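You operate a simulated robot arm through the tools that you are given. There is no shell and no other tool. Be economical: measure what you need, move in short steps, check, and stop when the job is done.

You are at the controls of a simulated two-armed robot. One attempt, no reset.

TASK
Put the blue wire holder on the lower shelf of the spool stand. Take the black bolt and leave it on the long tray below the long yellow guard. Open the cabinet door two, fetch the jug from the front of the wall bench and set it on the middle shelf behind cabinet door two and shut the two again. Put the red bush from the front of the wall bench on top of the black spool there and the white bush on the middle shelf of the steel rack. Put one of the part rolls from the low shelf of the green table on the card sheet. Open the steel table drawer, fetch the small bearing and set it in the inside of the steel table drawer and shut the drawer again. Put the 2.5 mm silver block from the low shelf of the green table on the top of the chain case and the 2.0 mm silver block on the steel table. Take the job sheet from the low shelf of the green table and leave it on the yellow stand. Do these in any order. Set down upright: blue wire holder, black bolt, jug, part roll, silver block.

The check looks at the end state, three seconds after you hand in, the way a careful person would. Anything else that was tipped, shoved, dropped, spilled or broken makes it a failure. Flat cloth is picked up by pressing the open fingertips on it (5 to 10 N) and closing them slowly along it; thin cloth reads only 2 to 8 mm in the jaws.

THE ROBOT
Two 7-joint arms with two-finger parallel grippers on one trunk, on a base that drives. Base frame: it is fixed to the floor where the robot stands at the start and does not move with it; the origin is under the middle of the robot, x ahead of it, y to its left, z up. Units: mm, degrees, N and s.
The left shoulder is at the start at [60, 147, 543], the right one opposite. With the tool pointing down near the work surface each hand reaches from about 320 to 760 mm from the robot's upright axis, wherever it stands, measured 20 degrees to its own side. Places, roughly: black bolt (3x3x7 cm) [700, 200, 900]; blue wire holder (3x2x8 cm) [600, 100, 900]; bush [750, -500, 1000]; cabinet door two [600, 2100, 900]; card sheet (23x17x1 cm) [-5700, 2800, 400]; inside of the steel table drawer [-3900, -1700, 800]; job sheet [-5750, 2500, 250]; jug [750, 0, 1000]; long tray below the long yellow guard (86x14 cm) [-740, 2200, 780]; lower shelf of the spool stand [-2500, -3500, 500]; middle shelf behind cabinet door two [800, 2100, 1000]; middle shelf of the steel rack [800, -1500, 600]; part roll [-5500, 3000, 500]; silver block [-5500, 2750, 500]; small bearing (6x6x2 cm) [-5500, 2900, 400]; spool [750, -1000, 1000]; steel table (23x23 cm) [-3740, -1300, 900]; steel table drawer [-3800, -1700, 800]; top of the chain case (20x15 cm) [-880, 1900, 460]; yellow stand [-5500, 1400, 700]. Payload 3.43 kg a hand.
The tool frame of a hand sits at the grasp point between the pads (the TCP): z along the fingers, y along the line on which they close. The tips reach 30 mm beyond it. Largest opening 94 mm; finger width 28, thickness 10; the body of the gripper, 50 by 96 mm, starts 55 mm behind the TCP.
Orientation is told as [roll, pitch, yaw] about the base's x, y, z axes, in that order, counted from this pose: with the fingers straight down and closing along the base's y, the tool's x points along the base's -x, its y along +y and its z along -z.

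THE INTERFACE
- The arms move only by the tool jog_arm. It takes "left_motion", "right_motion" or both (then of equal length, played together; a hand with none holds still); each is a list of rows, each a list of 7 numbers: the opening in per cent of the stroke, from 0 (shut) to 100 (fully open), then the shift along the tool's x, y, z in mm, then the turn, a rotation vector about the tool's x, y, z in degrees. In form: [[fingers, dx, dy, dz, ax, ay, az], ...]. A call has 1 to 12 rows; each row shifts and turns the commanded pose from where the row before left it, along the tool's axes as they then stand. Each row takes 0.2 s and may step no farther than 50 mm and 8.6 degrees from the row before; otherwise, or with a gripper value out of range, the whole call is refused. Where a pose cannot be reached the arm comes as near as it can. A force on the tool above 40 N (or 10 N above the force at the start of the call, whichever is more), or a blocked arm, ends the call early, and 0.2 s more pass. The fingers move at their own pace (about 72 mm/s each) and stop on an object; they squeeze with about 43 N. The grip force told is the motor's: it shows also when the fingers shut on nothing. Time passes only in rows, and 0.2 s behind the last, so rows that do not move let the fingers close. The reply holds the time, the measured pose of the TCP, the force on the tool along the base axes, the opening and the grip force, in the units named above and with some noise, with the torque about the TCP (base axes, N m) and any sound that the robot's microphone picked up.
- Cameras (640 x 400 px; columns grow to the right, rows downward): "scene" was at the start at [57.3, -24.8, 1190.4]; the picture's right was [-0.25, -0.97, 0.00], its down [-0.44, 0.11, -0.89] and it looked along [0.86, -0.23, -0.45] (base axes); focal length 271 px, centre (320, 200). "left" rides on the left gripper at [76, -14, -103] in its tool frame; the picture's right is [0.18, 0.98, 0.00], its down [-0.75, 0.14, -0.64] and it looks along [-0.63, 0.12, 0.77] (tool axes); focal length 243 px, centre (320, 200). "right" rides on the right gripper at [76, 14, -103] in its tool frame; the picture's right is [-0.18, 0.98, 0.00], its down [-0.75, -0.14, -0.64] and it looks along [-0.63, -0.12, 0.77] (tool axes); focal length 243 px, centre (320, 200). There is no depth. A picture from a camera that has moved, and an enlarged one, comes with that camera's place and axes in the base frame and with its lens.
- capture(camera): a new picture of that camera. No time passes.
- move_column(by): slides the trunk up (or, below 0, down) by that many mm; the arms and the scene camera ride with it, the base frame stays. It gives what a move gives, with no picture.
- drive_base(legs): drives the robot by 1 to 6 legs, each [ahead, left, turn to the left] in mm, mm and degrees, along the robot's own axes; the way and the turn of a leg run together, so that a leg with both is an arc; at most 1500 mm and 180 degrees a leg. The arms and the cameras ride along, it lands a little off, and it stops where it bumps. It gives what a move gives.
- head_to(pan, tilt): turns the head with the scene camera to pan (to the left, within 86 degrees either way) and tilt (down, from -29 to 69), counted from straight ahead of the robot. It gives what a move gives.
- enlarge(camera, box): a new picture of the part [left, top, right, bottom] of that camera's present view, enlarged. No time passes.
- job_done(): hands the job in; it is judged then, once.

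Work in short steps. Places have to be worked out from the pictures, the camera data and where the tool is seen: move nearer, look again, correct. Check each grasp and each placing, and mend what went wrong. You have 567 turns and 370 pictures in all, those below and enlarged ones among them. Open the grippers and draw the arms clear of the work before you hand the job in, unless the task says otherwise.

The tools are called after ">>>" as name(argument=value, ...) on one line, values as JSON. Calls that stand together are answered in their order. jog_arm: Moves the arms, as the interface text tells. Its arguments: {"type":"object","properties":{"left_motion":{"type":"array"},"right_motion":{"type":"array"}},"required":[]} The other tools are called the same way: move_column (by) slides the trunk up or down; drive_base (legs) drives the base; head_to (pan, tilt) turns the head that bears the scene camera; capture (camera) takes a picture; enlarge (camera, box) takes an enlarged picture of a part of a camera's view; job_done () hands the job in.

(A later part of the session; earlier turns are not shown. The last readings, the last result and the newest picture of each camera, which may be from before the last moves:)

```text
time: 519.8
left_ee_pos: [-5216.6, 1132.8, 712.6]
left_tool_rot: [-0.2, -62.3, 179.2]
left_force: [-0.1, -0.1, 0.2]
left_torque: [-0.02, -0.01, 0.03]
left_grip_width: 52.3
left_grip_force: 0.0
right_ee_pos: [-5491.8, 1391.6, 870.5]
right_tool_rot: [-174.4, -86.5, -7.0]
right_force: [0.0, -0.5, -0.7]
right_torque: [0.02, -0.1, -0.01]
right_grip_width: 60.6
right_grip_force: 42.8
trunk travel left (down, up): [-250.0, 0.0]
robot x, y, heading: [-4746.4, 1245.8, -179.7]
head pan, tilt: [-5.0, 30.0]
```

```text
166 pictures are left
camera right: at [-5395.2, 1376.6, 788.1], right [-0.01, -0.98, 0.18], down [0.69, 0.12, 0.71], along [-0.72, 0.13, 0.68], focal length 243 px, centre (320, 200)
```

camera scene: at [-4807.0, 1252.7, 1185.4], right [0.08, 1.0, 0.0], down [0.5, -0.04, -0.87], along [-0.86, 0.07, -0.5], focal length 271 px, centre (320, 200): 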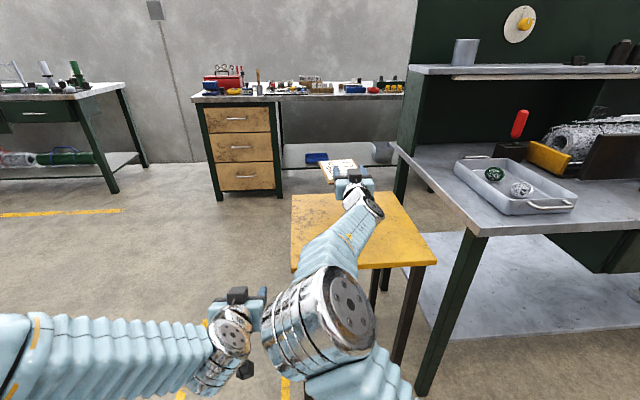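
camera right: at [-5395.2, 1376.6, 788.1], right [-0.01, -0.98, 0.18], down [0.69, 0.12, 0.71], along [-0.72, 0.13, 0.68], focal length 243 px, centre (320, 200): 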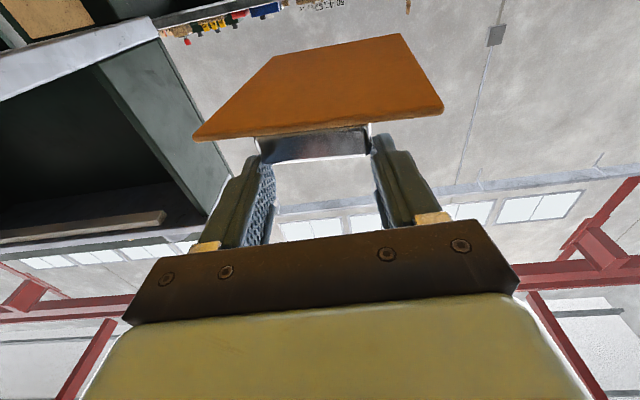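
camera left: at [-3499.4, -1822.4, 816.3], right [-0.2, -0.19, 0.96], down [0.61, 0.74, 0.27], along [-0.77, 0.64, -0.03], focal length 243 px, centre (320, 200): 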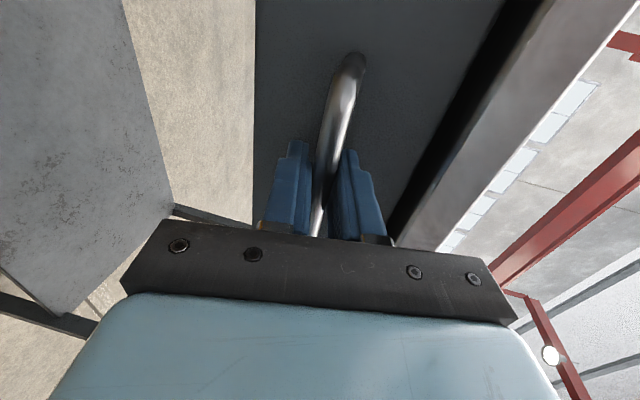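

Board is level. Stand front x≈−5305, so I want TCP x≈−5362. Retract the arm 128 mm, then lower.

>>> jog_arm(right_motion=[[0, 0, -10, -43, 0, 0, 0], [0, 0, -10, -43, 0, 0, 0], [0, 0, 0, -43, 0, 0, 0], [0, 0, 0, 0, 0, 0, 0]])

>>> jog_arm(right_motion=[[0, 40, 0, 0, 0, 0, 0], [0, 40, 0, 0, 0, 0, 0], [0, 30, 0, 0, 0, 0, 0], [0, 0, 0, 0, 0, 0, 0]])

>>> capture(camera="scene")

>>> capture(camera="right")

```text
time: 520.8
left_ee_pos: [-5216.8, 1131.1, 713.3]
left_tool_rot: [-0.2, -62.4, 179.4]
left_force: [1.0, -0.1, 0.0]
left_torque: [0.02, -0.02, 0.0]
left_grip_width: 52.4
left_grip_force: 0.1
right_ee_pos: [-5362.5, 1409.4, 860.9]
right_tool_rot: [-174.5, -86.5, -7.1]
right_force: [0.9, 0.2, -0.7]
right_torque: [0.04, -0.06, -0.01]
right_grip_width: 60.6
right_grip_force: 42.9
trunk travel left (down, up): [-250.0, 0.0]
robot x, y, heading: [-4742.8, 1250.7, -179.6]
head pan, tilt: [-5.0, 30.0]
```

```text
time: 521.8
left_ee_pos: [-5216.6, 1131.5, 712.7]
left_tool_rot: [-0.3, -62.2, 179.3]
left_force: [-0.6, -0.9, 0.4]
left_torque: [-0.03, -0.02, 0.01]
left_grip_width: 52.8
left_grip_force: 0.1
right_ee_pos: [-5369.9, 1410.1, 752.2]
right_tool_rot: [-175.0, -86.5, -6.5]
right_force: [1.1, 0.4, -1.4]
right_torque: [-0.03, -0.08, 0.04]
right_grip_width: 60.4
right_grip_force: 43.7
trunk travel left (down, up): [-250.0, 0.0]
robot x, y, heading: [-4743.4, 1247.1, -179.9]
head pan, tilt: [-5.0, 30.0]
```

```text
165 pictures are left
camera scene: at [-4807.0, 1252.6, 1185.4], right [0.08, 1.0, 0.0], down [0.5, -0.04, -0.87], along [-0.86, 0.07, -0.5], focal length 271 px, centre (320, 200)
```

scene: 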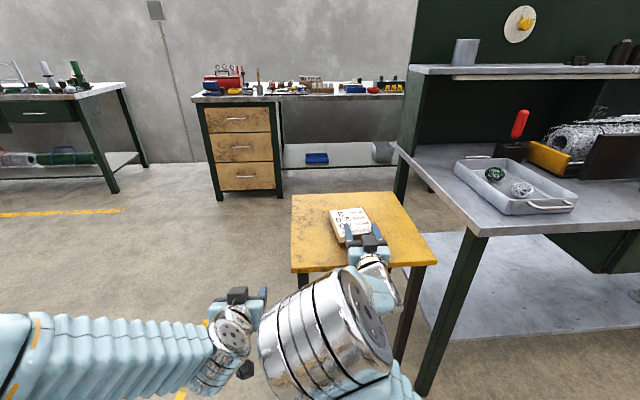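

```text
164 pictures are left
camera right: at [-5272.5, 1394.2, 670.3], right [-0.01, -0.98, 0.18], down [0.69, 0.12, 0.71], along [-0.72, 0.13, 0.68], focal length 243 px, centre (320, 200)
```

right: 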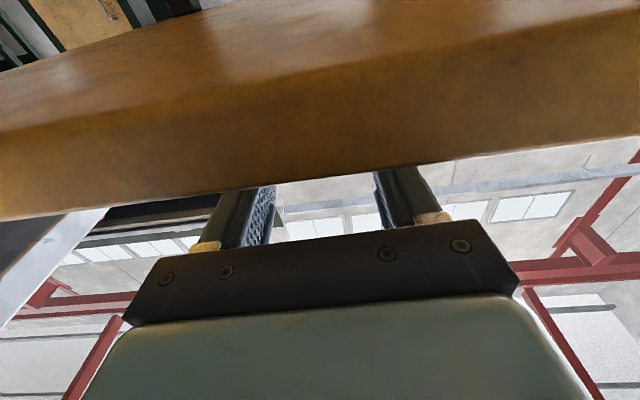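

Camera just clears the stand's front. Continue lowering, slowly at the end.

>>> jog_arm(right_motion=[[0, 15, 0, 0, 0, 0, 0], [0, 12, 0, 0, 0, 0, 0], [0, 3, 0, 0, 0, 0, 0], [0, 3, 0, 0, 0, 0, 0], [0, 3, 0, 0, 0, 0, 0], [0, 0, 0, 0, 0, 0, 0]])

>>> enlarge(camera="scene", box=[270, 170, 450, 290])

```text
time: 522.5
left_ee_pos: [-5216.2, 1132.9, 713.7]
left_tool_rot: [-0.2, -62.4, 179.3]
left_force: [-0.1, 0.8, 0.6]
left_torque: [-0.01, 0.01, -0.01]
left_grip_width: 52.6
left_grip_force: 0.1
right_ee_pos: [-5372.2, 1410.2, 733.5]
right_tool_rot: [-178.0, -85.0, -3.3]
right_force: [-4.7, 0.7, 15.5]
right_torque: [0.12, 0.2, 0.09]
right_grip_width: 60.6
right_grip_force: 42.6
trunk travel left (down, up): [-250.0, 0.0]
robot x, y, heading: [-4744.5, 1251.4, -179.9]
head pan, tilt: [-5.0, 30.0]
stopped in row 3 (right hand): the force on the tool passed its limit at 43 N (the readings are from after the stop); the commanded pose is now the measured one
```

```text
3.33 times, centred on (360, 230) of scene
camera zoom: at [-4806.0, 1252.3, 1185.5], right [0.08, 1.0, 0.0], down [0.5, -0.04, -0.87], along [-0.86, 0.07, -0.5], focal length 904 px, centre (187, 100)
```

zoom: 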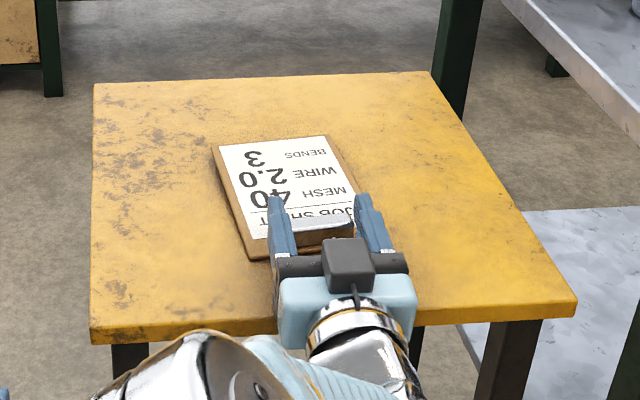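

Contact at TCP 733. The board looks flat on the stand. Ease up 1 mm and open.

>>> jog_arm(right_motion=[[0, -1, 0, 0, 0, 0, 0], [50, 0, 0, 0, 0, 0, 0], [80, 0, 0, 0, 0, 0, 0], [85, 0, 0, 0, 0, 0, 0], [85, 0, 0, 0, 0, 0, 0]])

>>> enlarge(camera="scene", box=[270, 170, 450, 290])

```text
time: 523.7
left_ee_pos: [-5217.0, 1130.8, 713.2]
left_tool_rot: [-0.2, -62.3, 179.3]
left_force: [0.9, 0.1, -1.0]
left_torque: [0.0, 0.01, 0.0]
left_grip_width: 52.4
left_grip_force: 0.1
right_ee_pos: [-5371.4, 1410.7, 732.2]
right_tool_rot: [-177.3, -85.4, -4.1]
right_force: [0.6, -0.1, 0.1]
right_torque: [-0.01, 0.01, -0.01]
right_grip_width: 79.8
right_grip_force: 0.0
trunk travel left (down, up): [-250.0, 0.0]
robot x, y, heading: [-4744.6, 1248.6, -179.8]
head pan, tilt: [-5.0, 30.0]
```

```text
3.33 times, centred on (360, 230) of scene
camera zoom: at [-4806.8, 1252.6, 1185.4], right [0.08, 1.0, 0.0], down [0.5, -0.04, -0.87], along [-0.86, 0.07, -0.5], focal length 904 px, centre (187, 100)
```

zoom: 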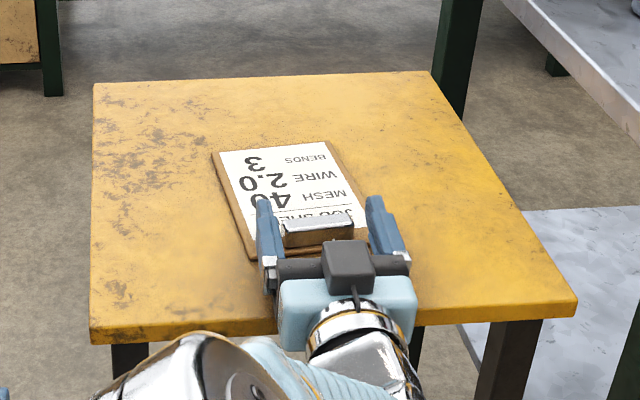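

Job sheet lies flat on the yellow stand. Raise, retract the right arm, and restore −55° pitch.

>>> jog_arm(right_motion=[[85, -30, 0, 0, 0, 0, 0], [85, -40, 0, -10, 0, 0, 0], [85, 0, 0, -45, 0, 0, 0], [85, 0, 0, -45, 0, 0, 0], [85, 0, 0, -45, 0, 0, 0], [85, 0, 0, -30, 0, 0, 0], [85, 0, 0, 0, 0, 7, 0], [85, 0, 0, 0, 0, 7, 0], [85, 0, 0, 0, 0, 7, 0], [85, 0, 0, 0, 0, 7, 0], [85, 0, 0, 0, 0, 7, 0], [85, 0, 0, 0, 0, 4, 0]])

>>> drive_base(legs=[[0, -1500, 0], [0, -150, 0]])

>>> move_column(by=-250)

>>> head_to(pan=-15, tilt=35)

>>> capture(camera="scene")

```text
time: 526.3
left_ee_pos: [-5216.8, 1131.5, 712.9]
left_tool_rot: [-0.1, -62.3, 179.3]
left_force: [-0.8, 0.2, 0.2]
left_torque: [0.0, -0.01, -0.06]
left_grip_width: 52.5
left_grip_force: 0.0
right_ee_pos: [-5244.7, 1391.9, 808.9]
right_tool_rot: [-0.2, -55.5, 178.7]
right_force: [-0.4, -0.5, -0.2]
right_torque: [0.04, -0.02, -0.03]
right_grip_width: 80.0
right_grip_force: 0.0
right hand out of reach, approached as far as the arm can: row 5, 6
trunk travel left (down, up): [-250.0, 0.0]
robot x, y, heading: [-4747.8, 1244.6, -179.5]
head pan, tilt: [-5.0, 30.0]
```

```text
time: 529.1
left_ee_pos: [-5217.9, 1460.4, 713.6]
left_tool_rot: [-0.2, -62.3, 179.0]
left_force: [0.4, 0.1, 0.5]
left_torque: [0.0, 0.0, 0.01]
left_grip_width: 52.5
left_grip_force: 0.1
right_ee_pos: [-5244.3, 1708.5, 809.2]
right_tool_rot: [-0.3, -55.7, 179.9]
right_force: [-0.3, 0.8, 0.4]
right_torque: [0.0, -0.02, 0.01]
right_grip_width: 80.1
right_grip_force: 0.0
trunk travel left (down, up): [-250.0, 0.0]
robot x, y, heading: [-4746.7, 1571.9, -179.7]
head pan, tilt: [-5.0, 30.0]
stopped in leg 1: the force on the tool passed its limit at 118 N (the readings are from after the stop); the commanded pose is now the measured one
```

```text
time: 531.7
left_ee_pos: [-5216.8, 1459.0, 463.0]
left_tool_rot: [-0.3, -62.5, 179.1]
left_force: [0.1, -0.3, 0.4]
left_torque: [-0.01, 0.0, -0.03]
left_grip_width: 52.6
left_grip_force: 0.0
right_ee_pos: [-5243.3, 1708.8, 559.5]
right_tool_rot: [-0.3, -55.7, 179.8]
right_force: [-0.4, -0.7, 0.5]
right_torque: [-0.01, -0.04, 0.0]
right_grip_width: 79.9
right_grip_force: 0.2
trunk travel left (down, up): [0.0, 250.0]
robot x, y, heading: [-4748.6, 1575.2, -179.6]
head pan, tilt: [-5.0, 30.0]
```

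```text
time: 532.4
left_ee_pos: [-5218.1, 1459.3, 462.8]
left_tool_rot: [-0.1, -62.4, 179.0]
left_force: [0.2, 1.1, 0.2]
left_torque: [0.0, -0.01, 0.06]
left_grip_width: 52.6
left_grip_force: 0.1
right_ee_pos: [-5243.2, 1709.7, 560.6]
right_tool_rot: [-0.4, -55.7, 179.9]
right_force: [1.0, 0.0, -0.4]
right_torque: [-0.03, 0.0, -0.01]
right_grip_width: 79.8
right_grip_force: 0.1
trunk travel left (down, up): [0.0, 250.0]
robot x, y, heading: [-4745.6, 1568.5, -180.0]
head pan, tilt: [-15.0, 35.0]
```

```text
161 pictures are left
camera scene: at [-4803.1, 1594.1, 927.7], right [0.26, 0.97, 0.0], down [0.55, -0.15, -0.82], along [-0.79, 0.21, -0.57], focal length 271 px, centre (320, 200)
```

scene: 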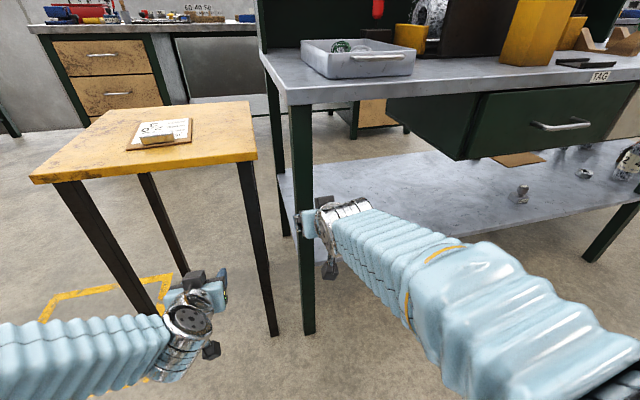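

The right hand bumped the table's end leg. Back off 70, turn to face +y, and travel along the aisle that way.

>>> drive_base(legs=[[-70, 0, 0], [0, 0, -90]])

>>> drive_base(legs=[[1330, 0, 0], [0, 0, 90]])

>>> head_to(pan=-10, tilt=32)

>>> capture(camera="scene")

```text
time: 537.2
left_ee_pos: [-4788.8, 2044.5, 463.1]
left_tool_rot: [-0.2, -62.4, 89.0]
left_force: [0.0, -0.5, 0.3]
left_torque: [0.0, 0.02, -0.02]
left_grip_width: 52.6
left_grip_force: 0.0
right_ee_pos: [-4538.5, 2070.8, 560.2]
right_tool_rot: [-0.3, -55.7, 89.8]
right_force: [-0.7, 0.5, -0.1]
right_torque: [-0.03, 0.01, 0.03]
right_grip_width: 79.9
right_grip_force: 0.0
trunk travel left (down, up): [0.0, 250.0]
robot x, y, heading: [-4678.4, 1569.9, 90.1]
head pan, tilt: [-15.0, 35.0]
```

```text
time: 547.8
left_ee_pos: [-5147.3, 2798.8, 463.7]
left_tool_rot: [-0.2, -62.4, 179.1]
left_force: [-0.1, 0.1, 0.7]
left_torque: [0.0, -0.01, -0.01]
left_grip_width: 52.5
left_grip_force: 0.0
right_ee_pos: [-5173.1, 3049.4, 559.4]
right_tool_rot: [-0.3, -55.6, 179.8]
right_force: [0.6, 0.7, 0.0]
right_torque: [0.01, -0.02, 0.0]
right_grip_width: 79.9
right_grip_force: 0.0
trunk travel left (down, up): [0.0, 250.0]
robot x, y, heading: [-4673.7, 2907.6, -180.0]
head pan, tilt: [-15.0, 35.0]
```

```text
time: 548.4
left_ee_pos: [-5147.1, 2798.0, 463.6]
left_tool_rot: [-0.2, -62.5, 179.1]
left_force: [0.6, 0.2, -1.0]
left_torque: [0.0, 0.02, 0.02]
left_grip_width: 52.8
left_grip_force: 0.0
right_ee_pos: [-5173.3, 3048.4, 560.1]
right_tool_rot: [-0.3, -55.6, 179.9]
right_force: [-0.4, -0.1, -0.7]
right_torque: [-0.01, -0.02, -0.01]
right_grip_width: 80.1
right_grip_force: 0.0
trunk travel left (down, up): [0.0, 250.0]
robot x, y, heading: [-4672.8, 2910.0, -180.0]
head pan, tilt: [-10.0, 32.0]
```

```text
160 pictures are left
camera scene: at [-4735.1, 2925.3, 932.3], right [0.17, 0.99, 0.0], down [0.52, -0.09, -0.85], along [-0.84, 0.14, -0.53], focal length 271 px, centre (320, 200)
```

scene: 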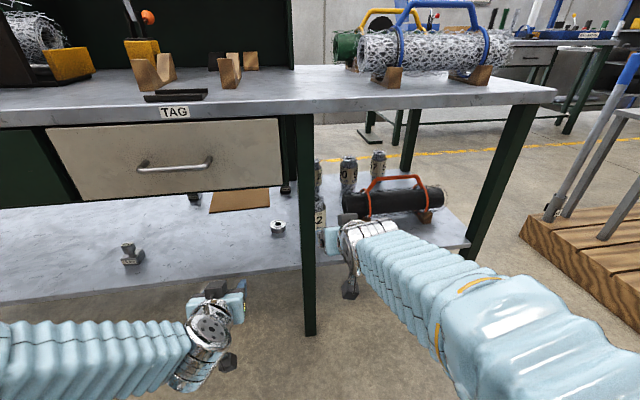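

>>> enlarge(camera="scene", box=[190, 140, 460, 260])

```text
2.37 times, centred on (325, 200) of scene
camera zoom: at [-4735.1, 2925.3, 932.3], right [0.17, 0.99, 0.0], down [0.52, -0.09, -0.85], along [-0.84, 0.14, -0.53], focal length 643 px, centre (308, 200)
```

zoom: 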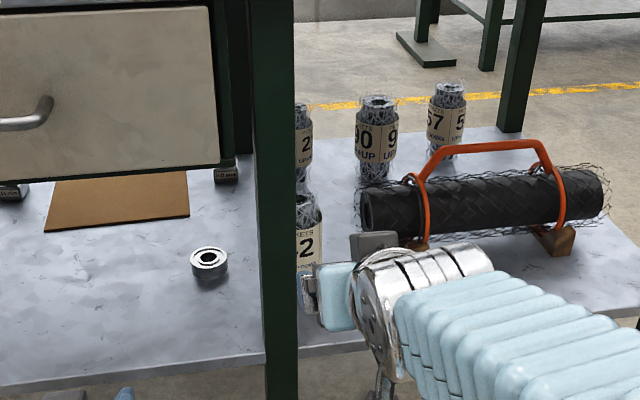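

The nearest roll stands at ≈(−5467,3044), just right of the leg. I'll approach it with the robot turned 10° left: turn, shift right 130, lower the right hand.

>>> drive_base(legs=[[-30, 0, 0], [0, -130, 10]])

>>> jog_arm(right_motion=[[80, 30, 0, 21, 0, 0, 0], [80, 30, 0, 21, 0, 0, 0], [80, 30, 0, 21, 0, 0, 0], [80, 25, 0, 17, 0, 0, 0]])

>>> capture(camera="right")

>>> capture(camera="scene")

```text
time: 550.1
left_ee_pos: [-5101.9, 2847.5, 463.2]
left_tool_rot: [-0.1, -62.4, -170.9]
left_force: [-0.1, -0.3, -0.1]
left_torque: [-0.04, 0.01, -0.01]
left_grip_width: 52.5
left_grip_force: 0.1
right_ee_pos: [-5171.6, 3089.4, 559.1]
right_tool_rot: [-0.4, -55.7, -170.0]
right_force: [-0.1, 0.4, 0.6]
right_torque: [-0.02, 0.02, 0.02]
right_grip_width: 80.0
right_grip_force: 0.0
trunk travel left (down, up): [0.0, 250.0]
robot x, y, heading: [-4657.3, 3042.8, -169.9]
head pan, tilt: [-10.0, 32.0]
```

```text
time: 551.1
left_ee_pos: [-5101.7, 2848.3, 463.7]
left_tool_rot: [-0.3, -62.4, -170.9]
left_force: [-1.1, 0.5, 0.2]
left_torque: [0.02, -0.01, -0.03]
left_grip_width: 52.8
left_grip_force: 0.2
right_ee_pos: [-5172.9, 3089.1, 420.1]
right_tool_rot: [-0.4, -55.7, -170.0]
right_force: [-0.5, 0.7, -0.7]
right_torque: [-0.01, -0.02, -0.04]
right_grip_width: 75.5
right_grip_force: 0.2
trunk travel left (down, up): [0.0, 250.0]
robot x, y, heading: [-4659.0, 3041.3, -169.9]
head pan, tilt: [-10.0, 32.0]
```

```text
158 pictures are left
camera right: at [-5044.4, 3097.1, 415.6], right [0.06, -0.99, 0.15], down [0.08, 0.15, 0.98], along [-0.99, -0.05, 0.09], focal length 243 px, centre (320, 200)
```

right: 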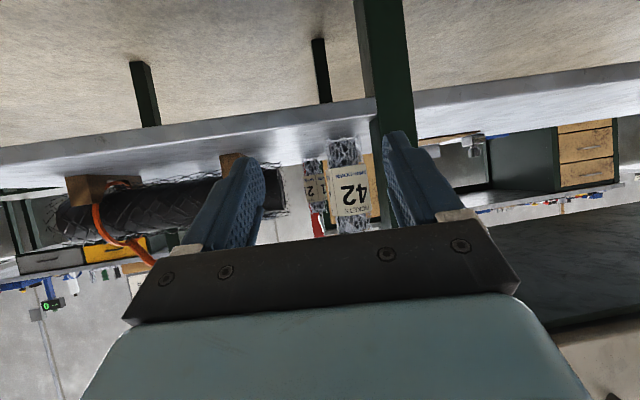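

```text
157 pictures are left
camera scene: at [-4718.7, 3044.9, 932.4], right [0.0, 1.0, 0.0], down [0.53, 0.0, -0.85], along [-0.85, 0.0, -0.53], focal length 271 px, centre (320, 200)
```

scene: 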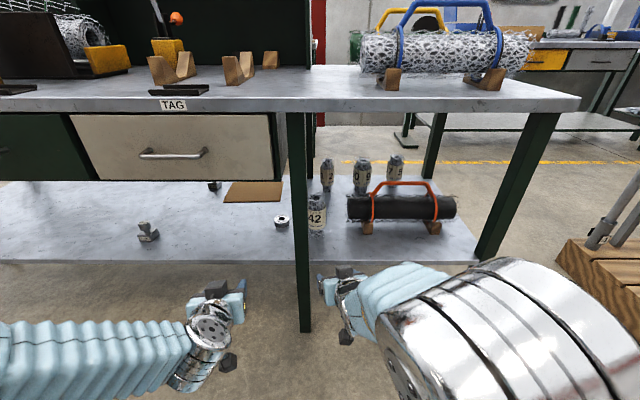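

Refine: turn 5° more left and shift right 66 so the hand's line passes clear of the leg to the roll at (−5452,3036).

>>> drive_base(legs=[[0, 0, 5], [0, -66, 0]])

>>> capture(camera="right")

```text
time: 552.6
left_ee_pos: [-5100.2, 2874.7, 463.9]
left_tool_rot: [-0.3, -62.4, -165.8]
left_force: [0.7, 0.2, 0.1]
left_torque: [0.01, -0.02, -0.04]
left_grip_width: 52.3
left_grip_force: 0.1
right_ee_pos: [-5193.0, 3108.5, 420.4]
right_tool_rot: [-0.4, -55.8, -165.1]
right_force: [0.2, 0.1, 0.5]
right_torque: [0.01, 0.03, -0.01]
right_grip_width: 75.0
right_grip_force: 0.1
trunk travel left (down, up): [0.0, 250.0]
robot x, y, heading: [-4670.9, 3105.5, -165.0]
head pan, tilt: [-10.0, 32.0]
```

```text
156 pictures are left
camera right: at [-5065.0, 3127.6, 415.9], right [0.15, -0.98, 0.15], down [0.07, 0.16, 0.98], along [-0.99, -0.13, 0.09], focal length 243 px, centre (320, 200)
```

right: 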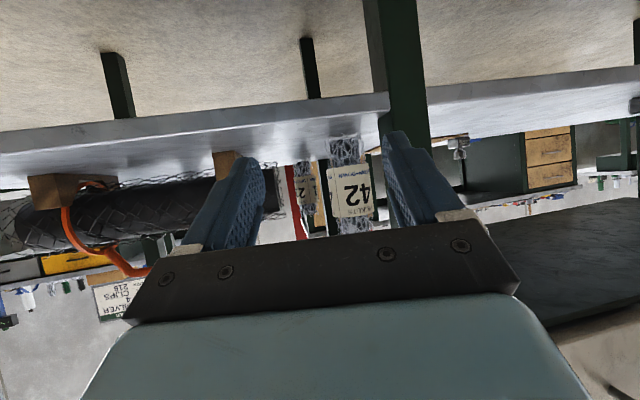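

Advance 110 mm along the pointing direction and re-check alignment.

>>> jog_arm(right_motion=[[80, -21, 0, 30, 0, 0, 0], [80, -21, 0, 30, 0, 0, 0], [80, -21, 0, 30, 0, 0, 0], [80, 0, 0, 0, 0, 0, 0]])

>>> capture(camera="right")

```text
time: 553.6
left_ee_pos: [-5101.6, 2875.0, 463.6]
left_tool_rot: [-0.2, -62.5, -165.9]
left_force: [-0.2, -0.1, -0.6]
left_torque: [-0.01, 0.01, -0.02]
left_grip_width: 52.7
left_grip_force: 0.0
right_ee_pos: [-5298.4, 3081.5, 422.8]
right_tool_rot: [-0.4, -55.7, -165.1]
right_force: [-0.1, 0.0, -0.2]
right_torque: [0.01, 0.0, 0.02]
right_grip_width: 75.0
right_grip_force: 0.0
trunk travel left (down, up): [0.0, 250.0]
robot x, y, heading: [-4675.2, 3108.3, -165.0]
head pan, tilt: [-10.0, 32.0]
```

```text
155 pictures are left
camera right: at [-5171.3, 3099.8, 417.1], right [0.15, -0.98, 0.15], down [0.07, 0.16, 0.98], along [-0.99, -0.14, 0.09], focal length 243 px, centre (320, 200)
```

right: 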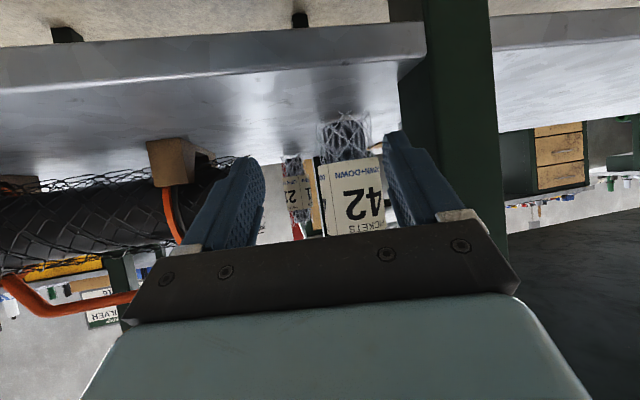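

Camera shows the roll ~21 mm more to the left (y≈3019). I need a larger angle to clear the leg: retract 90, shift right 104, turn 10° more, and go in again.

>>> jog_arm(right_motion=[[80, 17, 0, -24.5, 0, 0, 0], [80, 17, 0, -24.5, 0, 0, 0], [80, 17, 0, -24.5, 0, 0, 0]])

>>> drive_base(legs=[[0, -104, 0], [0, 0, 10], [57, 0, 0]])

>>> capture(camera="right")

```text
time: 554.4
left_ee_pos: [-5100.3, 2873.5, 463.8]
left_tool_rot: [-0.2, -62.3, -166.0]
left_force: [0.5, 0.1, -0.2]
left_torque: [0.01, -0.01, 0.01]
left_grip_width: 52.5
left_grip_force: 0.1
right_ee_pos: [-5211.9, 3103.5, 421.8]
right_tool_rot: [-0.3, -55.8, -165.3]
right_force: [0.5, 0.2, -0.3]
right_torque: [0.0, 0.01, -0.04]
right_grip_width: 75.2
right_grip_force: 0.1
trunk travel left (down, up): [0.0, 250.0]
robot x, y, heading: [-4672.0, 3108.3, -165.0]
head pan, tilt: [-10.0, 32.0]
```

```text
time: 556.9
left_ee_pos: [-5132.6, 2880.4, 463.9]
left_tool_rot: [-0.3, -62.4, -155.8]
left_force: [0.0, 0.7, 0.1]
left_torque: [0.02, 0.0, 0.01]
left_grip_width: 52.3
left_grip_force: 0.1
right_ee_pos: [-5282.7, 3086.7, 420.7]
right_tool_rot: [-0.4, -55.7, -155.1]
right_force: [0.7, 0.0, -0.5]
right_torque: [-0.01, -0.01, -0.01]
right_grip_width: 75.4
right_grip_force: 0.0
trunk travel left (down, up): [0.0, 250.0]
robot x, y, heading: [-4753.8, 3181.5, -155.0]
head pan, tilt: [-10.0, 32.0]
```

```text
154 pictures are left
camera right: at [-5160.5, 3127.6, 416.1], right [0.32, -0.94, 0.15], down [0.04, 0.17, 0.98], along [-0.95, -0.31, 0.09], focal length 243 px, centre (320, 200)
```

right: 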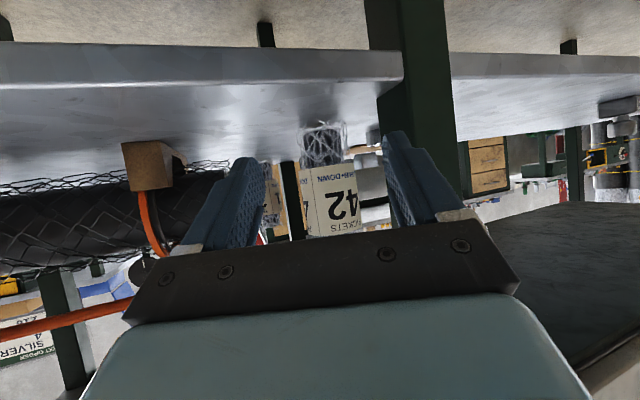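

Aligned now (roll ~65 mm wide, ~210 mm ahead). Open fully and advance 120, then check.

>>> jog_arm(right_motion=[[100, 0, 0, 0, 0, 0, 0], [100, -23, 0, 32.8, 0, 0, 0], [100, -23, 0, 32.8, 0, 0, 0], [100, -23, 0, 32.8, 0, 0, 0], [100, 0, 0, 0, 0, 0, 0]])

>>> capture(camera="right")

>>> capture(camera="scene")

```text
time: 557.6
left_ee_pos: [-5133.1, 2881.0, 462.9]
left_tool_rot: [-0.1, -62.4, -155.9]
left_force: [0.2, -0.8, -0.1]
left_torque: [0.0, -0.03, 0.01]
left_grip_width: 52.5
left_grip_force: 0.1
right_ee_pos: [-5332.8, 3072.3, 419.2]
right_tool_rot: [-0.3, -55.3, -156.0]
right_force: [-13.3, 7.9, 6.0]
right_torque: [-0.31, 0.08, -0.82]
right_grip_width: 87.1
right_grip_force: 0.0
trunk travel left (down, up): [0.0, 250.0]
robot x, y, heading: [-4755.3, 3181.4, -155.1]
head pan, tilt: [-10.0, 32.0]
stopped in row 3 (right hand): the force on the tool passed its limit at 89 N (the readings are from after the stop); the commanded pose is now the measured one
```

```text
153 pictures are left
camera right: at [-5210.6, 3110.9, 416.1], right [0.3, -0.94, 0.15], down [0.03, 0.17, 0.99], along [-0.95, -0.29, 0.08], focal length 243 px, centre (320, 200)
```

right: 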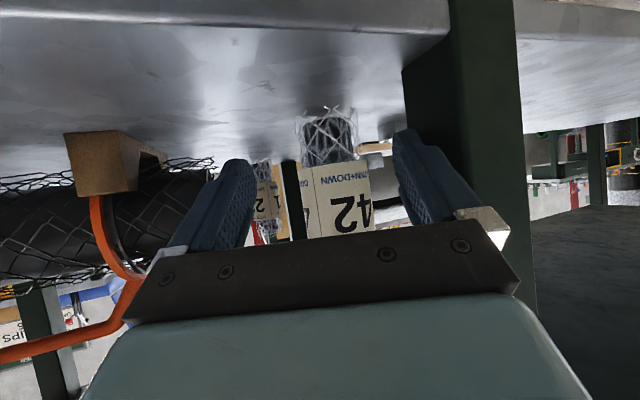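

```text
152 pictures are left
camera scene: at [-4814.4, 3171.0, 932.3], right [-0.26, 0.97, 0.0], down [0.51, 0.14, -0.85], along [-0.82, -0.22, -0.53], focal length 271 px, centre (320, 200)
```

scene: 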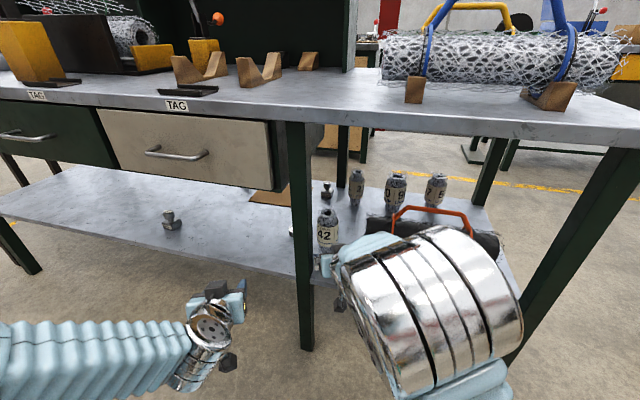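

The widely opened finger touched the leg. Back 25, shift right 10, narrow to 80 %, then re-advance past the leg before opening.

>>> jog_arm(right_motion=[[80, 14, 0, -20, 0, 0, 0], [78, 0, -12, 0, 0, 0, 0], [78, -17, 0, 24.5, 0, 0, 0], [78, -17, 0, 24.5, 0, 0, 0], [78, -6, 0, 8, 0, 0, 0], [78, 0, 0, 0, 0, 0, 0]])

>>> capture(camera="right")

```text
time: 559.0
left_ee_pos: [-5133.9, 2881.0, 463.1]
left_tool_rot: [-0.2, -62.4, -155.9]
left_force: [0.2, -0.3, -0.3]
left_torque: [-0.01, 0.0, -0.05]
left_grip_width: 52.5
left_grip_force: 0.0
right_ee_pos: [-5377.9, 3062.1, 418.9]
right_tool_rot: [-0.6, -55.2, -155.4]
right_force: [0.7, -0.8, 0.7]
right_torque: [0.0, 0.02, -0.01]
right_grip_width: 73.2
right_grip_force: 0.0
trunk travel left (down, up): [0.0, 250.0]
robot x, y, heading: [-4752.3, 3184.8, -154.7]
head pan, tilt: [-10.0, 32.0]
```

```text
151 pictures are left
camera right: at [-5254.9, 3101.3, 415.9], right [0.31, -0.94, 0.14], down [0.03, 0.16, 0.99], along [-0.95, -0.3, 0.08], focal length 243 px, centre (320, 200)
```

right: 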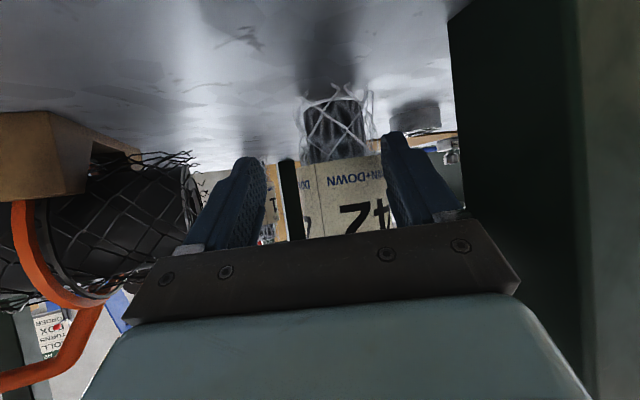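

Roll is 12 mm to the left, ~60 mm ahead. Open and move in diagonally.

>>> jog_arm(right_motion=[[96, 0, 0, 0, 0, 0, 0], [96, 0, 0, 0, 0, 0, 0], [96, -8.6, 6, 12.3, 0, 0, 0], [96, -8.6, 6, 12.3, 0, 0, 0], [96, 0, 0, 0, 0, 0, 0]])

>>> capture(camera="right")

```text
time: 560.2
left_ee_pos: [-5133.2, 2880.8, 463.4]
left_tool_rot: [-0.2, -62.4, -156.0]
left_force: [0.0, 0.6, 0.8]
left_torque: [0.0, 0.0, 0.0]
left_grip_width: 52.1
left_grip_force: 0.1
right_ee_pos: [-5400.0, 3042.2, 418.8]
right_tool_rot: [-0.6, -54.9, -155.7]
right_force: [-0.1, 27.3, -1.5]
right_torque: [-1.34, 0.06, 1.77]
right_grip_width: 76.4
right_grip_force: 0.1
trunk travel left (down, up): [0.0, 250.0]
robot x, y, heading: [-4748.7, 3184.2, -154.8]
head pan, tilt: [-10.0, 32.0]
```

```text
150 pictures are left
camera right: at [-5278.1, 3080.7, 415.6], right [0.3, -0.94, 0.15], down [0.03, 0.16, 0.99], along [-0.95, -0.29, 0.08], focal length 243 px, centre (320, 200)
```

right: 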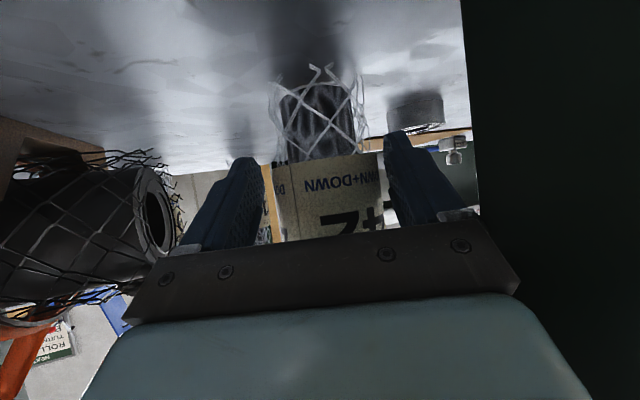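

Leg still interferes. I'll retract, and re-approach at a 40° angle from the right (roll ≈(−5428,3025)).

>>> jog_arm(right_motion=[[75, 0, 0, 0, 0, 0, 0], [75, 20, -2, -28.7, 0, 0, 0], [75, 20, -2, -28.7, 0, 0, 0], [75, 20, 0, -28.7, 0, 0, 0], [75, 20, 0, -28.7, 0, 0, 0]])

>>> drive_base(legs=[[-29, -194, 0], [0, 0, 15]])

>>> capture(camera="right")

```text
time: 561.4
left_ee_pos: [-5133.8, 2880.6, 463.8]
left_tool_rot: [-0.3, -62.5, -155.8]
left_force: [-0.8, -0.1, -0.1]
left_torque: [0.03, 0.03, -0.02]
left_grip_width: 52.6
left_grip_force: 0.1
right_ee_pos: [-5272.2, 3099.6, 419.6]
right_tool_rot: [-0.6, -55.1, -155.3]
right_force: [0.3, 0.6, 1.2]
right_torque: [-0.03, -0.03, -0.01]
right_grip_width: 70.7
right_grip_force: 0.1
trunk travel left (down, up): [0.0, 250.0]
robot x, y, heading: [-4754.3, 3183.9, -154.6]
head pan, tilt: [-10.0, 32.0]
```

```text
time: 563.9
left_ee_pos: [-5098.8, 2981.4, 464.5]
left_tool_rot: [-0.2, -62.4, -140.9]
left_force: [0.4, -0.2, 0.2]
left_torque: [0.0, 0.06, 0.0]
left_grip_width: 52.9
left_grip_force: 0.1
right_ee_pos: [-5290.9, 3156.6, 419.4]
right_tool_rot: [-0.7, -55.1, -140.2]
right_force: [0.4, 0.5, 0.0]
right_torque: [0.01, 0.0, 0.02]
right_grip_width: 70.4
right_grip_force: 0.1
trunk travel left (down, up): [0.0, 250.0]
robot x, y, heading: [-4810.0, 3371.2, -139.8]
head pan, tilt: [-10.0, 32.0]
```

```text
149 pictures are left
camera right: at [-5182.9, 3226.9, 416.3], right [0.54, -0.83, 0.15], down [-0.01, 0.17, 0.99], along [-0.84, -0.53, 0.08], focal length 243 px, centre (320, 200)
```

right: 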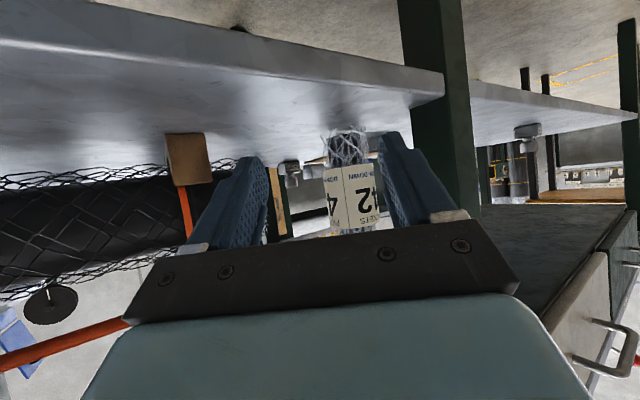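

Shift left 21 and advance 100.

>>> jog_arm(right_motion=[[96, 0, 21, 0, 0, 0, 0], [96, -19, 0, 27.2, 0, 0, 0], [96, -19, 0, 27.2, 0, 0, 0], [96, -19, 0, 27.2, 0, 0, 0], [96, 0, 0, 0, 0, 0, 0]])

>>> capture(camera="right")

```text
time: 565.1
left_ee_pos: [-5098.7, 2981.3, 464.4]
left_tool_rot: [-0.3, -62.5, -140.9]
left_force: [-0.3, -0.2, 0.4]
left_torque: [0.03, -0.03, -0.02]
left_grip_width: 52.4
left_grip_force: 0.1
right_ee_pos: [-5355.1, 3078.4, 420.8]
right_tool_rot: [-0.7, -55.1, -140.2]
right_force: [0.1, -0.6, -0.7]
right_torque: [-0.06, -0.01, -0.02]
right_grip_width: 90.3
right_grip_force: 0.0
trunk travel left (down, up): [0.0, 250.0]
robot x, y, heading: [-4808.8, 3370.8, -139.8]
head pan, tilt: [-10.0, 32.0]
```

```text
148 pictures are left
camera right: at [-5247.2, 3147.5, 417.6], right [0.54, -0.83, 0.14], down [-0.01, 0.17, 0.99], along [-0.84, -0.53, 0.08], focal length 243 px, centre (320, 200)
```

right: 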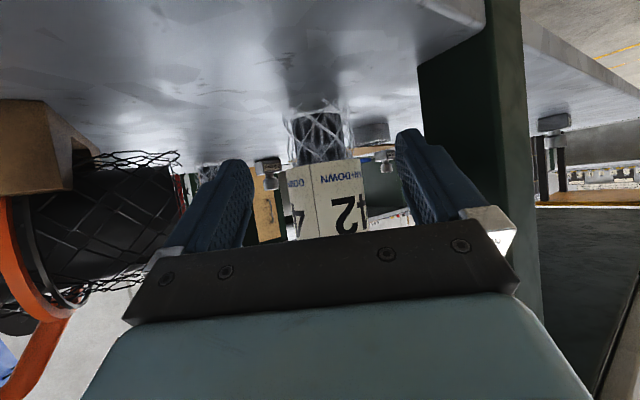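

Aligned, ~80 mm to go. Advance 76 and close.

>>> jog_arm(right_motion=[[96, -14.5, 0, 20.8, 0, 0, 0], [96, -14.5, 0, 20.8, 0, 0, 0], [96, -14.5, 0, 20.8, 0, 0, 0], [96, 0, 0, 0, 0, 0, 0]])

>>> capture(camera="right")

```text
time: 566.1
left_ee_pos: [-5098.0, 2981.0, 463.5]
left_tool_rot: [-0.2, -62.4, -140.9]
left_force: [0.0, -0.1, 0.0]
left_torque: [-0.03, -0.02, -0.02]
left_grip_width: 52.4
left_grip_force: 0.1
right_ee_pos: [-5414.6, 3029.8, 420.7]
right_tool_rot: [-0.6, -55.1, -140.3]
right_force: [-0.1, 0.5, 1.2]
right_torque: [0.01, 0.02, 0.01]
right_grip_width: 90.3
right_grip_force: 0.0
trunk travel left (down, up): [0.0, 250.0]
robot x, y, heading: [-4807.8, 3371.1, -139.8]
head pan, tilt: [-10.0, 32.0]
```

```text
147 pictures are left
camera right: at [-5306.0, 3099.3, 417.0], right [0.54, -0.83, 0.14], down [-0.01, 0.16, 0.99], along [-0.84, -0.53, 0.08], focal length 243 px, centre (320, 200)
```

right: 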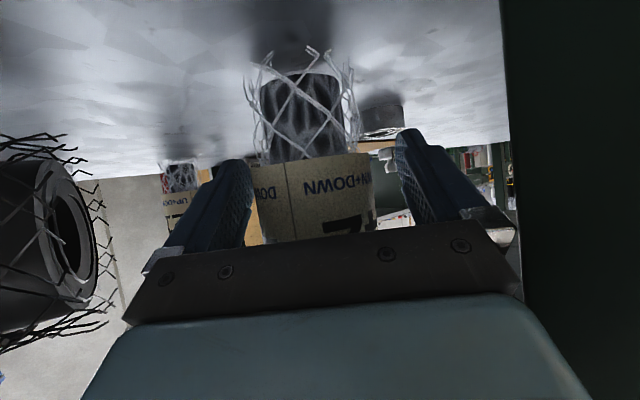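

In position. Close on the roll.

>>> jog_arm(right_motion=[[96, -4, -4, 6, 0, 0, 0], [80, 0, 0, 0, 0, 0, 0], [60, 0, 0, 0, 0, 0, 0], [40, 0, 0, 0, 0, 0, 0], [30, 0, 0, 0, 0, 0, 0], [30, 0, 0, 0, 0, 0, 0]])

>>> capture(camera="right")

```text
time: 567.5
left_ee_pos: [-5097.3, 2982.7, 463.2]
left_tool_rot: [-0.1, -62.4, -140.9]
left_force: [-0.5, 1.2, -0.2]
left_torque: [-0.02, 0.01, -0.02]
left_grip_width: 52.7
left_grip_force: 0.1
right_ee_pos: [-5420.9, 3027.7, 420.7]
right_tool_rot: [-0.6, -55.2, -140.2]
right_force: [0.6, -0.9, 1.4]
right_torque: [-0.16, 0.0, 0.02]
right_grip_width: 59.6
right_grip_force: 43.0
trunk travel left (down, up): [0.0, 250.0]
robot x, y, heading: [-4809.0, 3375.9, -139.6]
head pan, tilt: [-10.0, 32.0]
```

```text
146 pictures are left
camera right: at [-5314.1, 3098.1, 417.1], right [0.54, -0.83, 0.15], down [-0.01, 0.17, 0.99], along [-0.84, -0.53, 0.08], focal length 243 px, centre (320, 200)
```

right: 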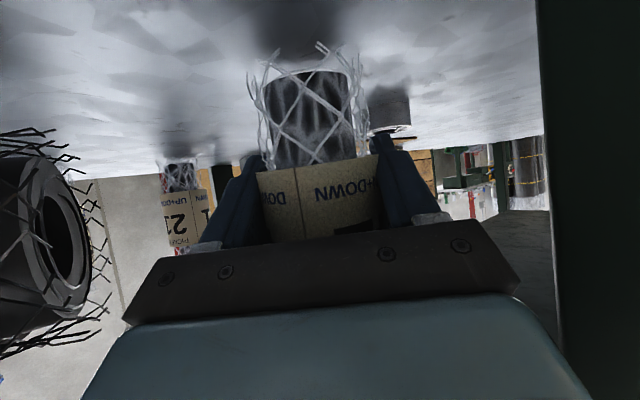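

Gripped at 60 mm, but to fit under the drawers at the card I should grip lower on the roll. Open, lower 28 mm, regrip.

>>> jog_arm(right_motion=[[80, 0, 0, 0, 0, 0, 0], [96, 0, 0, 0, 0, 0, 0], [96, 11.5, 0, 8, 0, 0, 0], [96, 11.5, 0, 8, 0, 0, 0], [70, 0, 0, 0, 0, 0, 0], [40, 0, 0, 0, 0, 0, 0], [20, 0, 0, 0, 0, 0, 0], [20, 0, 0, 0, 0, 0, 0]])

>>> capture(camera="right")

```text
time: 569.3
left_ee_pos: [-5099.5, 2981.8, 463.6]
left_tool_rot: [-0.2, -62.5, -140.9]
left_force: [-0.2, 0.1, 0.8]
left_torque: [-0.03, 0.02, 0.0]
left_grip_width: 52.3
left_grip_force: 0.0
right_ee_pos: [-5420.2, 3029.3, 391.6]
right_tool_rot: [-0.6, -55.1, -140.3]
right_force: [-0.5, -0.3, 0.3]
right_torque: [-0.03, 0.0, 0.05]
right_grip_width: 59.1
right_grip_force: 43.1
trunk travel left (down, up): [0.0, 250.0]
robot x, y, heading: [-4808.5, 3370.9, -139.7]
head pan, tilt: [-10.0, 32.0]
```

```text
145 pictures are left
camera right: at [-5313.7, 3098.4, 388.3], right [0.54, -0.83, 0.14], down [-0.01, 0.16, 0.99], along [-0.84, -0.53, 0.08], focal length 243 px, centre (320, 200)
```

right: 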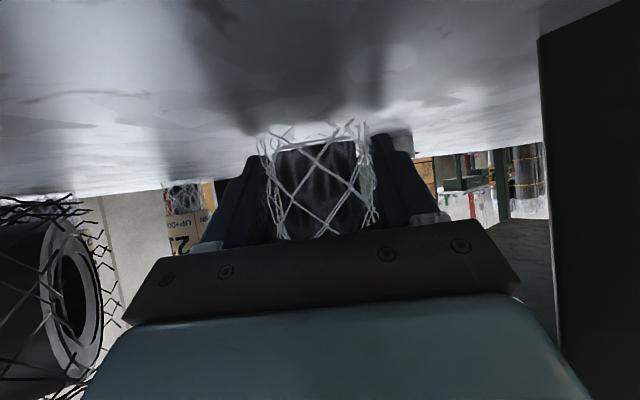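

Good grip low on the roll. Lift 25 mm and retreat along the approach line.

>>> jog_arm(right_motion=[[20, -10, 0, -7, 0, 0, 0], [20, -10, 0, -7, 0, 0, 0], [20, 0, 0, 0, 0, 0, 0]])

>>> drive_base(legs=[[-330, 0, 0]])

>>> capture(camera="right")

>>> capture(camera="scene")

```text
time: 570.1
left_ee_pos: [-5098.3, 2982.8, 462.8]
left_tool_rot: [-0.2, -62.3, -141.0]
left_force: [0.4, -0.1, -0.2]
left_torque: [0.02, -0.02, 0.0]
left_grip_width: 52.8
left_grip_force: 0.0
right_ee_pos: [-5421.4, 3027.9, 416.5]
right_tool_rot: [-0.5, -55.1, -140.3]
right_force: [-0.6, 0.0, -1.2]
right_torque: [-0.01, 0.03, -0.02]
right_grip_width: 59.1
right_grip_force: 43.2
trunk travel left (down, up): [0.0, 250.0]
robot x, y, heading: [-4811.6, 3372.1, -139.8]
head pan, tilt: [-10.0, 32.0]
```

```text
time: 572.2
left_ee_pos: [-4846.1, 3194.5, 463.1]
left_tool_rot: [-0.2, -62.4, -140.9]
left_force: [0.3, 0.3, -0.4]
left_torque: [0.02, 0.02, -0.02]
left_grip_width: 52.8
left_grip_force: 0.1
right_ee_pos: [-5168.9, 3241.8, 416.5]
right_tool_rot: [-0.6, -55.1, -140.3]
right_force: [-0.3, -0.1, -2.3]
right_torque: [-0.02, -0.01, 0.03]
right_grip_width: 59.0
right_grip_force: 42.3
trunk travel left (down, up): [0.0, 250.0]
robot x, y, heading: [-4558.8, 3582.0, -139.9]
head pan, tilt: [-10.0, 32.0]
```

```text
144 pictures are left
camera right: at [-5061.5, 3311.1, 412.6], right [0.54, -0.83, 0.14], down [-0.01, 0.16, 0.99], along [-0.84, -0.53, 0.08], focal length 243 px, centre (320, 200)
```

right: 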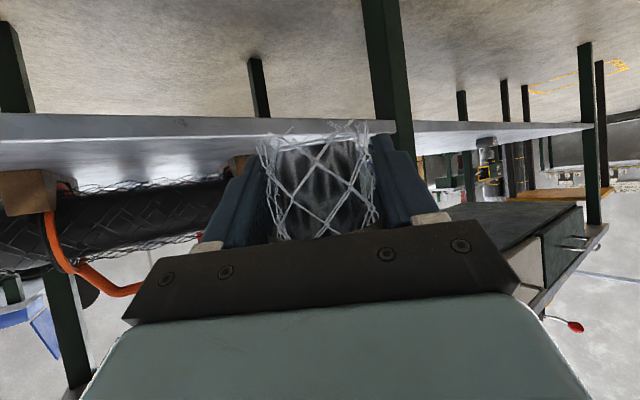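

```text
143 pictures are left
camera scene: at [-4613.7, 3557.7, 932.3], right [-0.5, 0.86, 0.0], down [0.46, 0.27, -0.85], along [-0.73, -0.43, -0.53], focal length 271 px, centre (320, 200)
```

scene: 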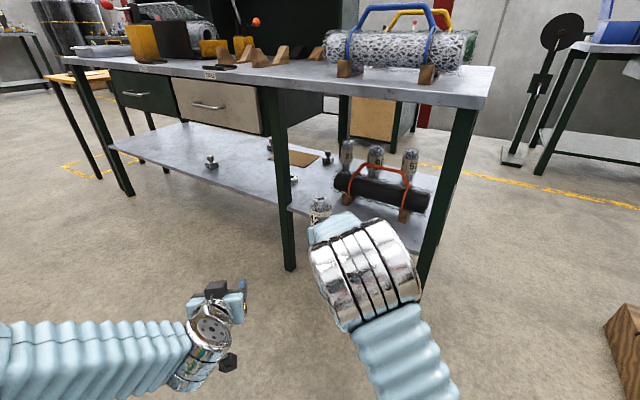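

Roll in hand, upright. Move around to face the card: translate to (−4520,2700), then turn to heading 180°.

>>> drive_base(legs=[[538, 700, 0], [0, 0, -40]])

>>> capture(camera="right")

>>> capture(camera="scene")

```text
time: 578.8
left_ee_pos: [-4992.2, 2593.8, 462.5]
left_tool_rot: [-0.2, -62.4, 179.0]
left_force: [0.3, 0.1, -0.2]
left_torque: [0.0, 0.01, 0.03]
left_grip_width: 52.6
left_grip_force: 0.0
right_ee_pos: [-5209.8, 2836.8, 415.7]
right_tool_rot: [-0.7, -55.1, 179.7]
right_force: [0.0, -0.1, -2.1]
right_torque: [0.0, 0.03, -0.01]
right_grip_width: 59.0
right_grip_force: 43.0
trunk travel left (down, up): [0.0, 250.0]
robot x, y, heading: [-4519.9, 2704.8, -179.8]
head pan, tilt: [-10.0, 32.0]
```

```text
142 pictures are left
camera right: at [-5082.3, 2820.6, 412.5], right [-0.12, -0.98, 0.14], down [0.1, 0.13, 0.99], along [-0.99, 0.13, 0.08], focal length 243 px, centre (320, 200)
```

right: 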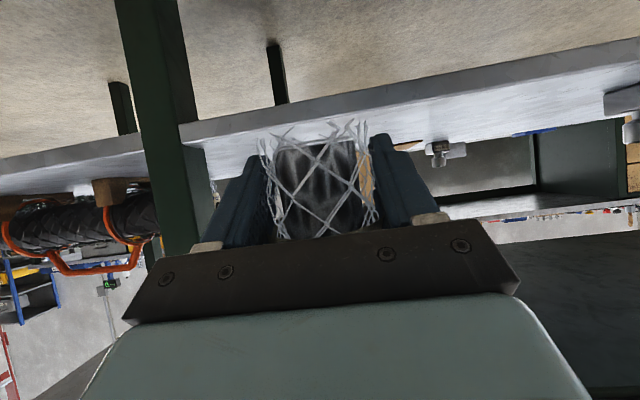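

```text
141 pictures are left
camera scene: at [-4579.8, 2720.2, 932.3], right [0.17, 0.99, 0.0], down [0.52, -0.09, -0.85], along [-0.84, 0.14, -0.53], focal length 271 px, centre (320, 200)
```

scene: 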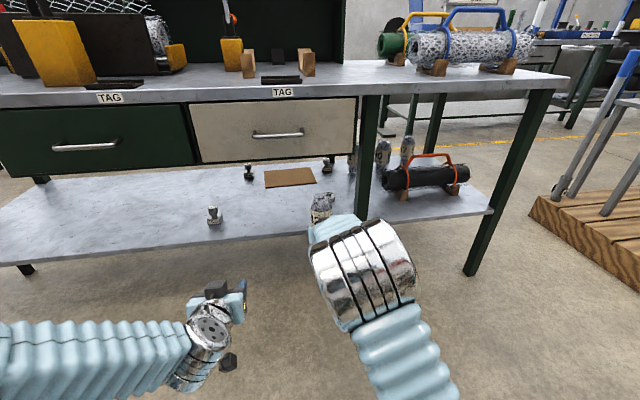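

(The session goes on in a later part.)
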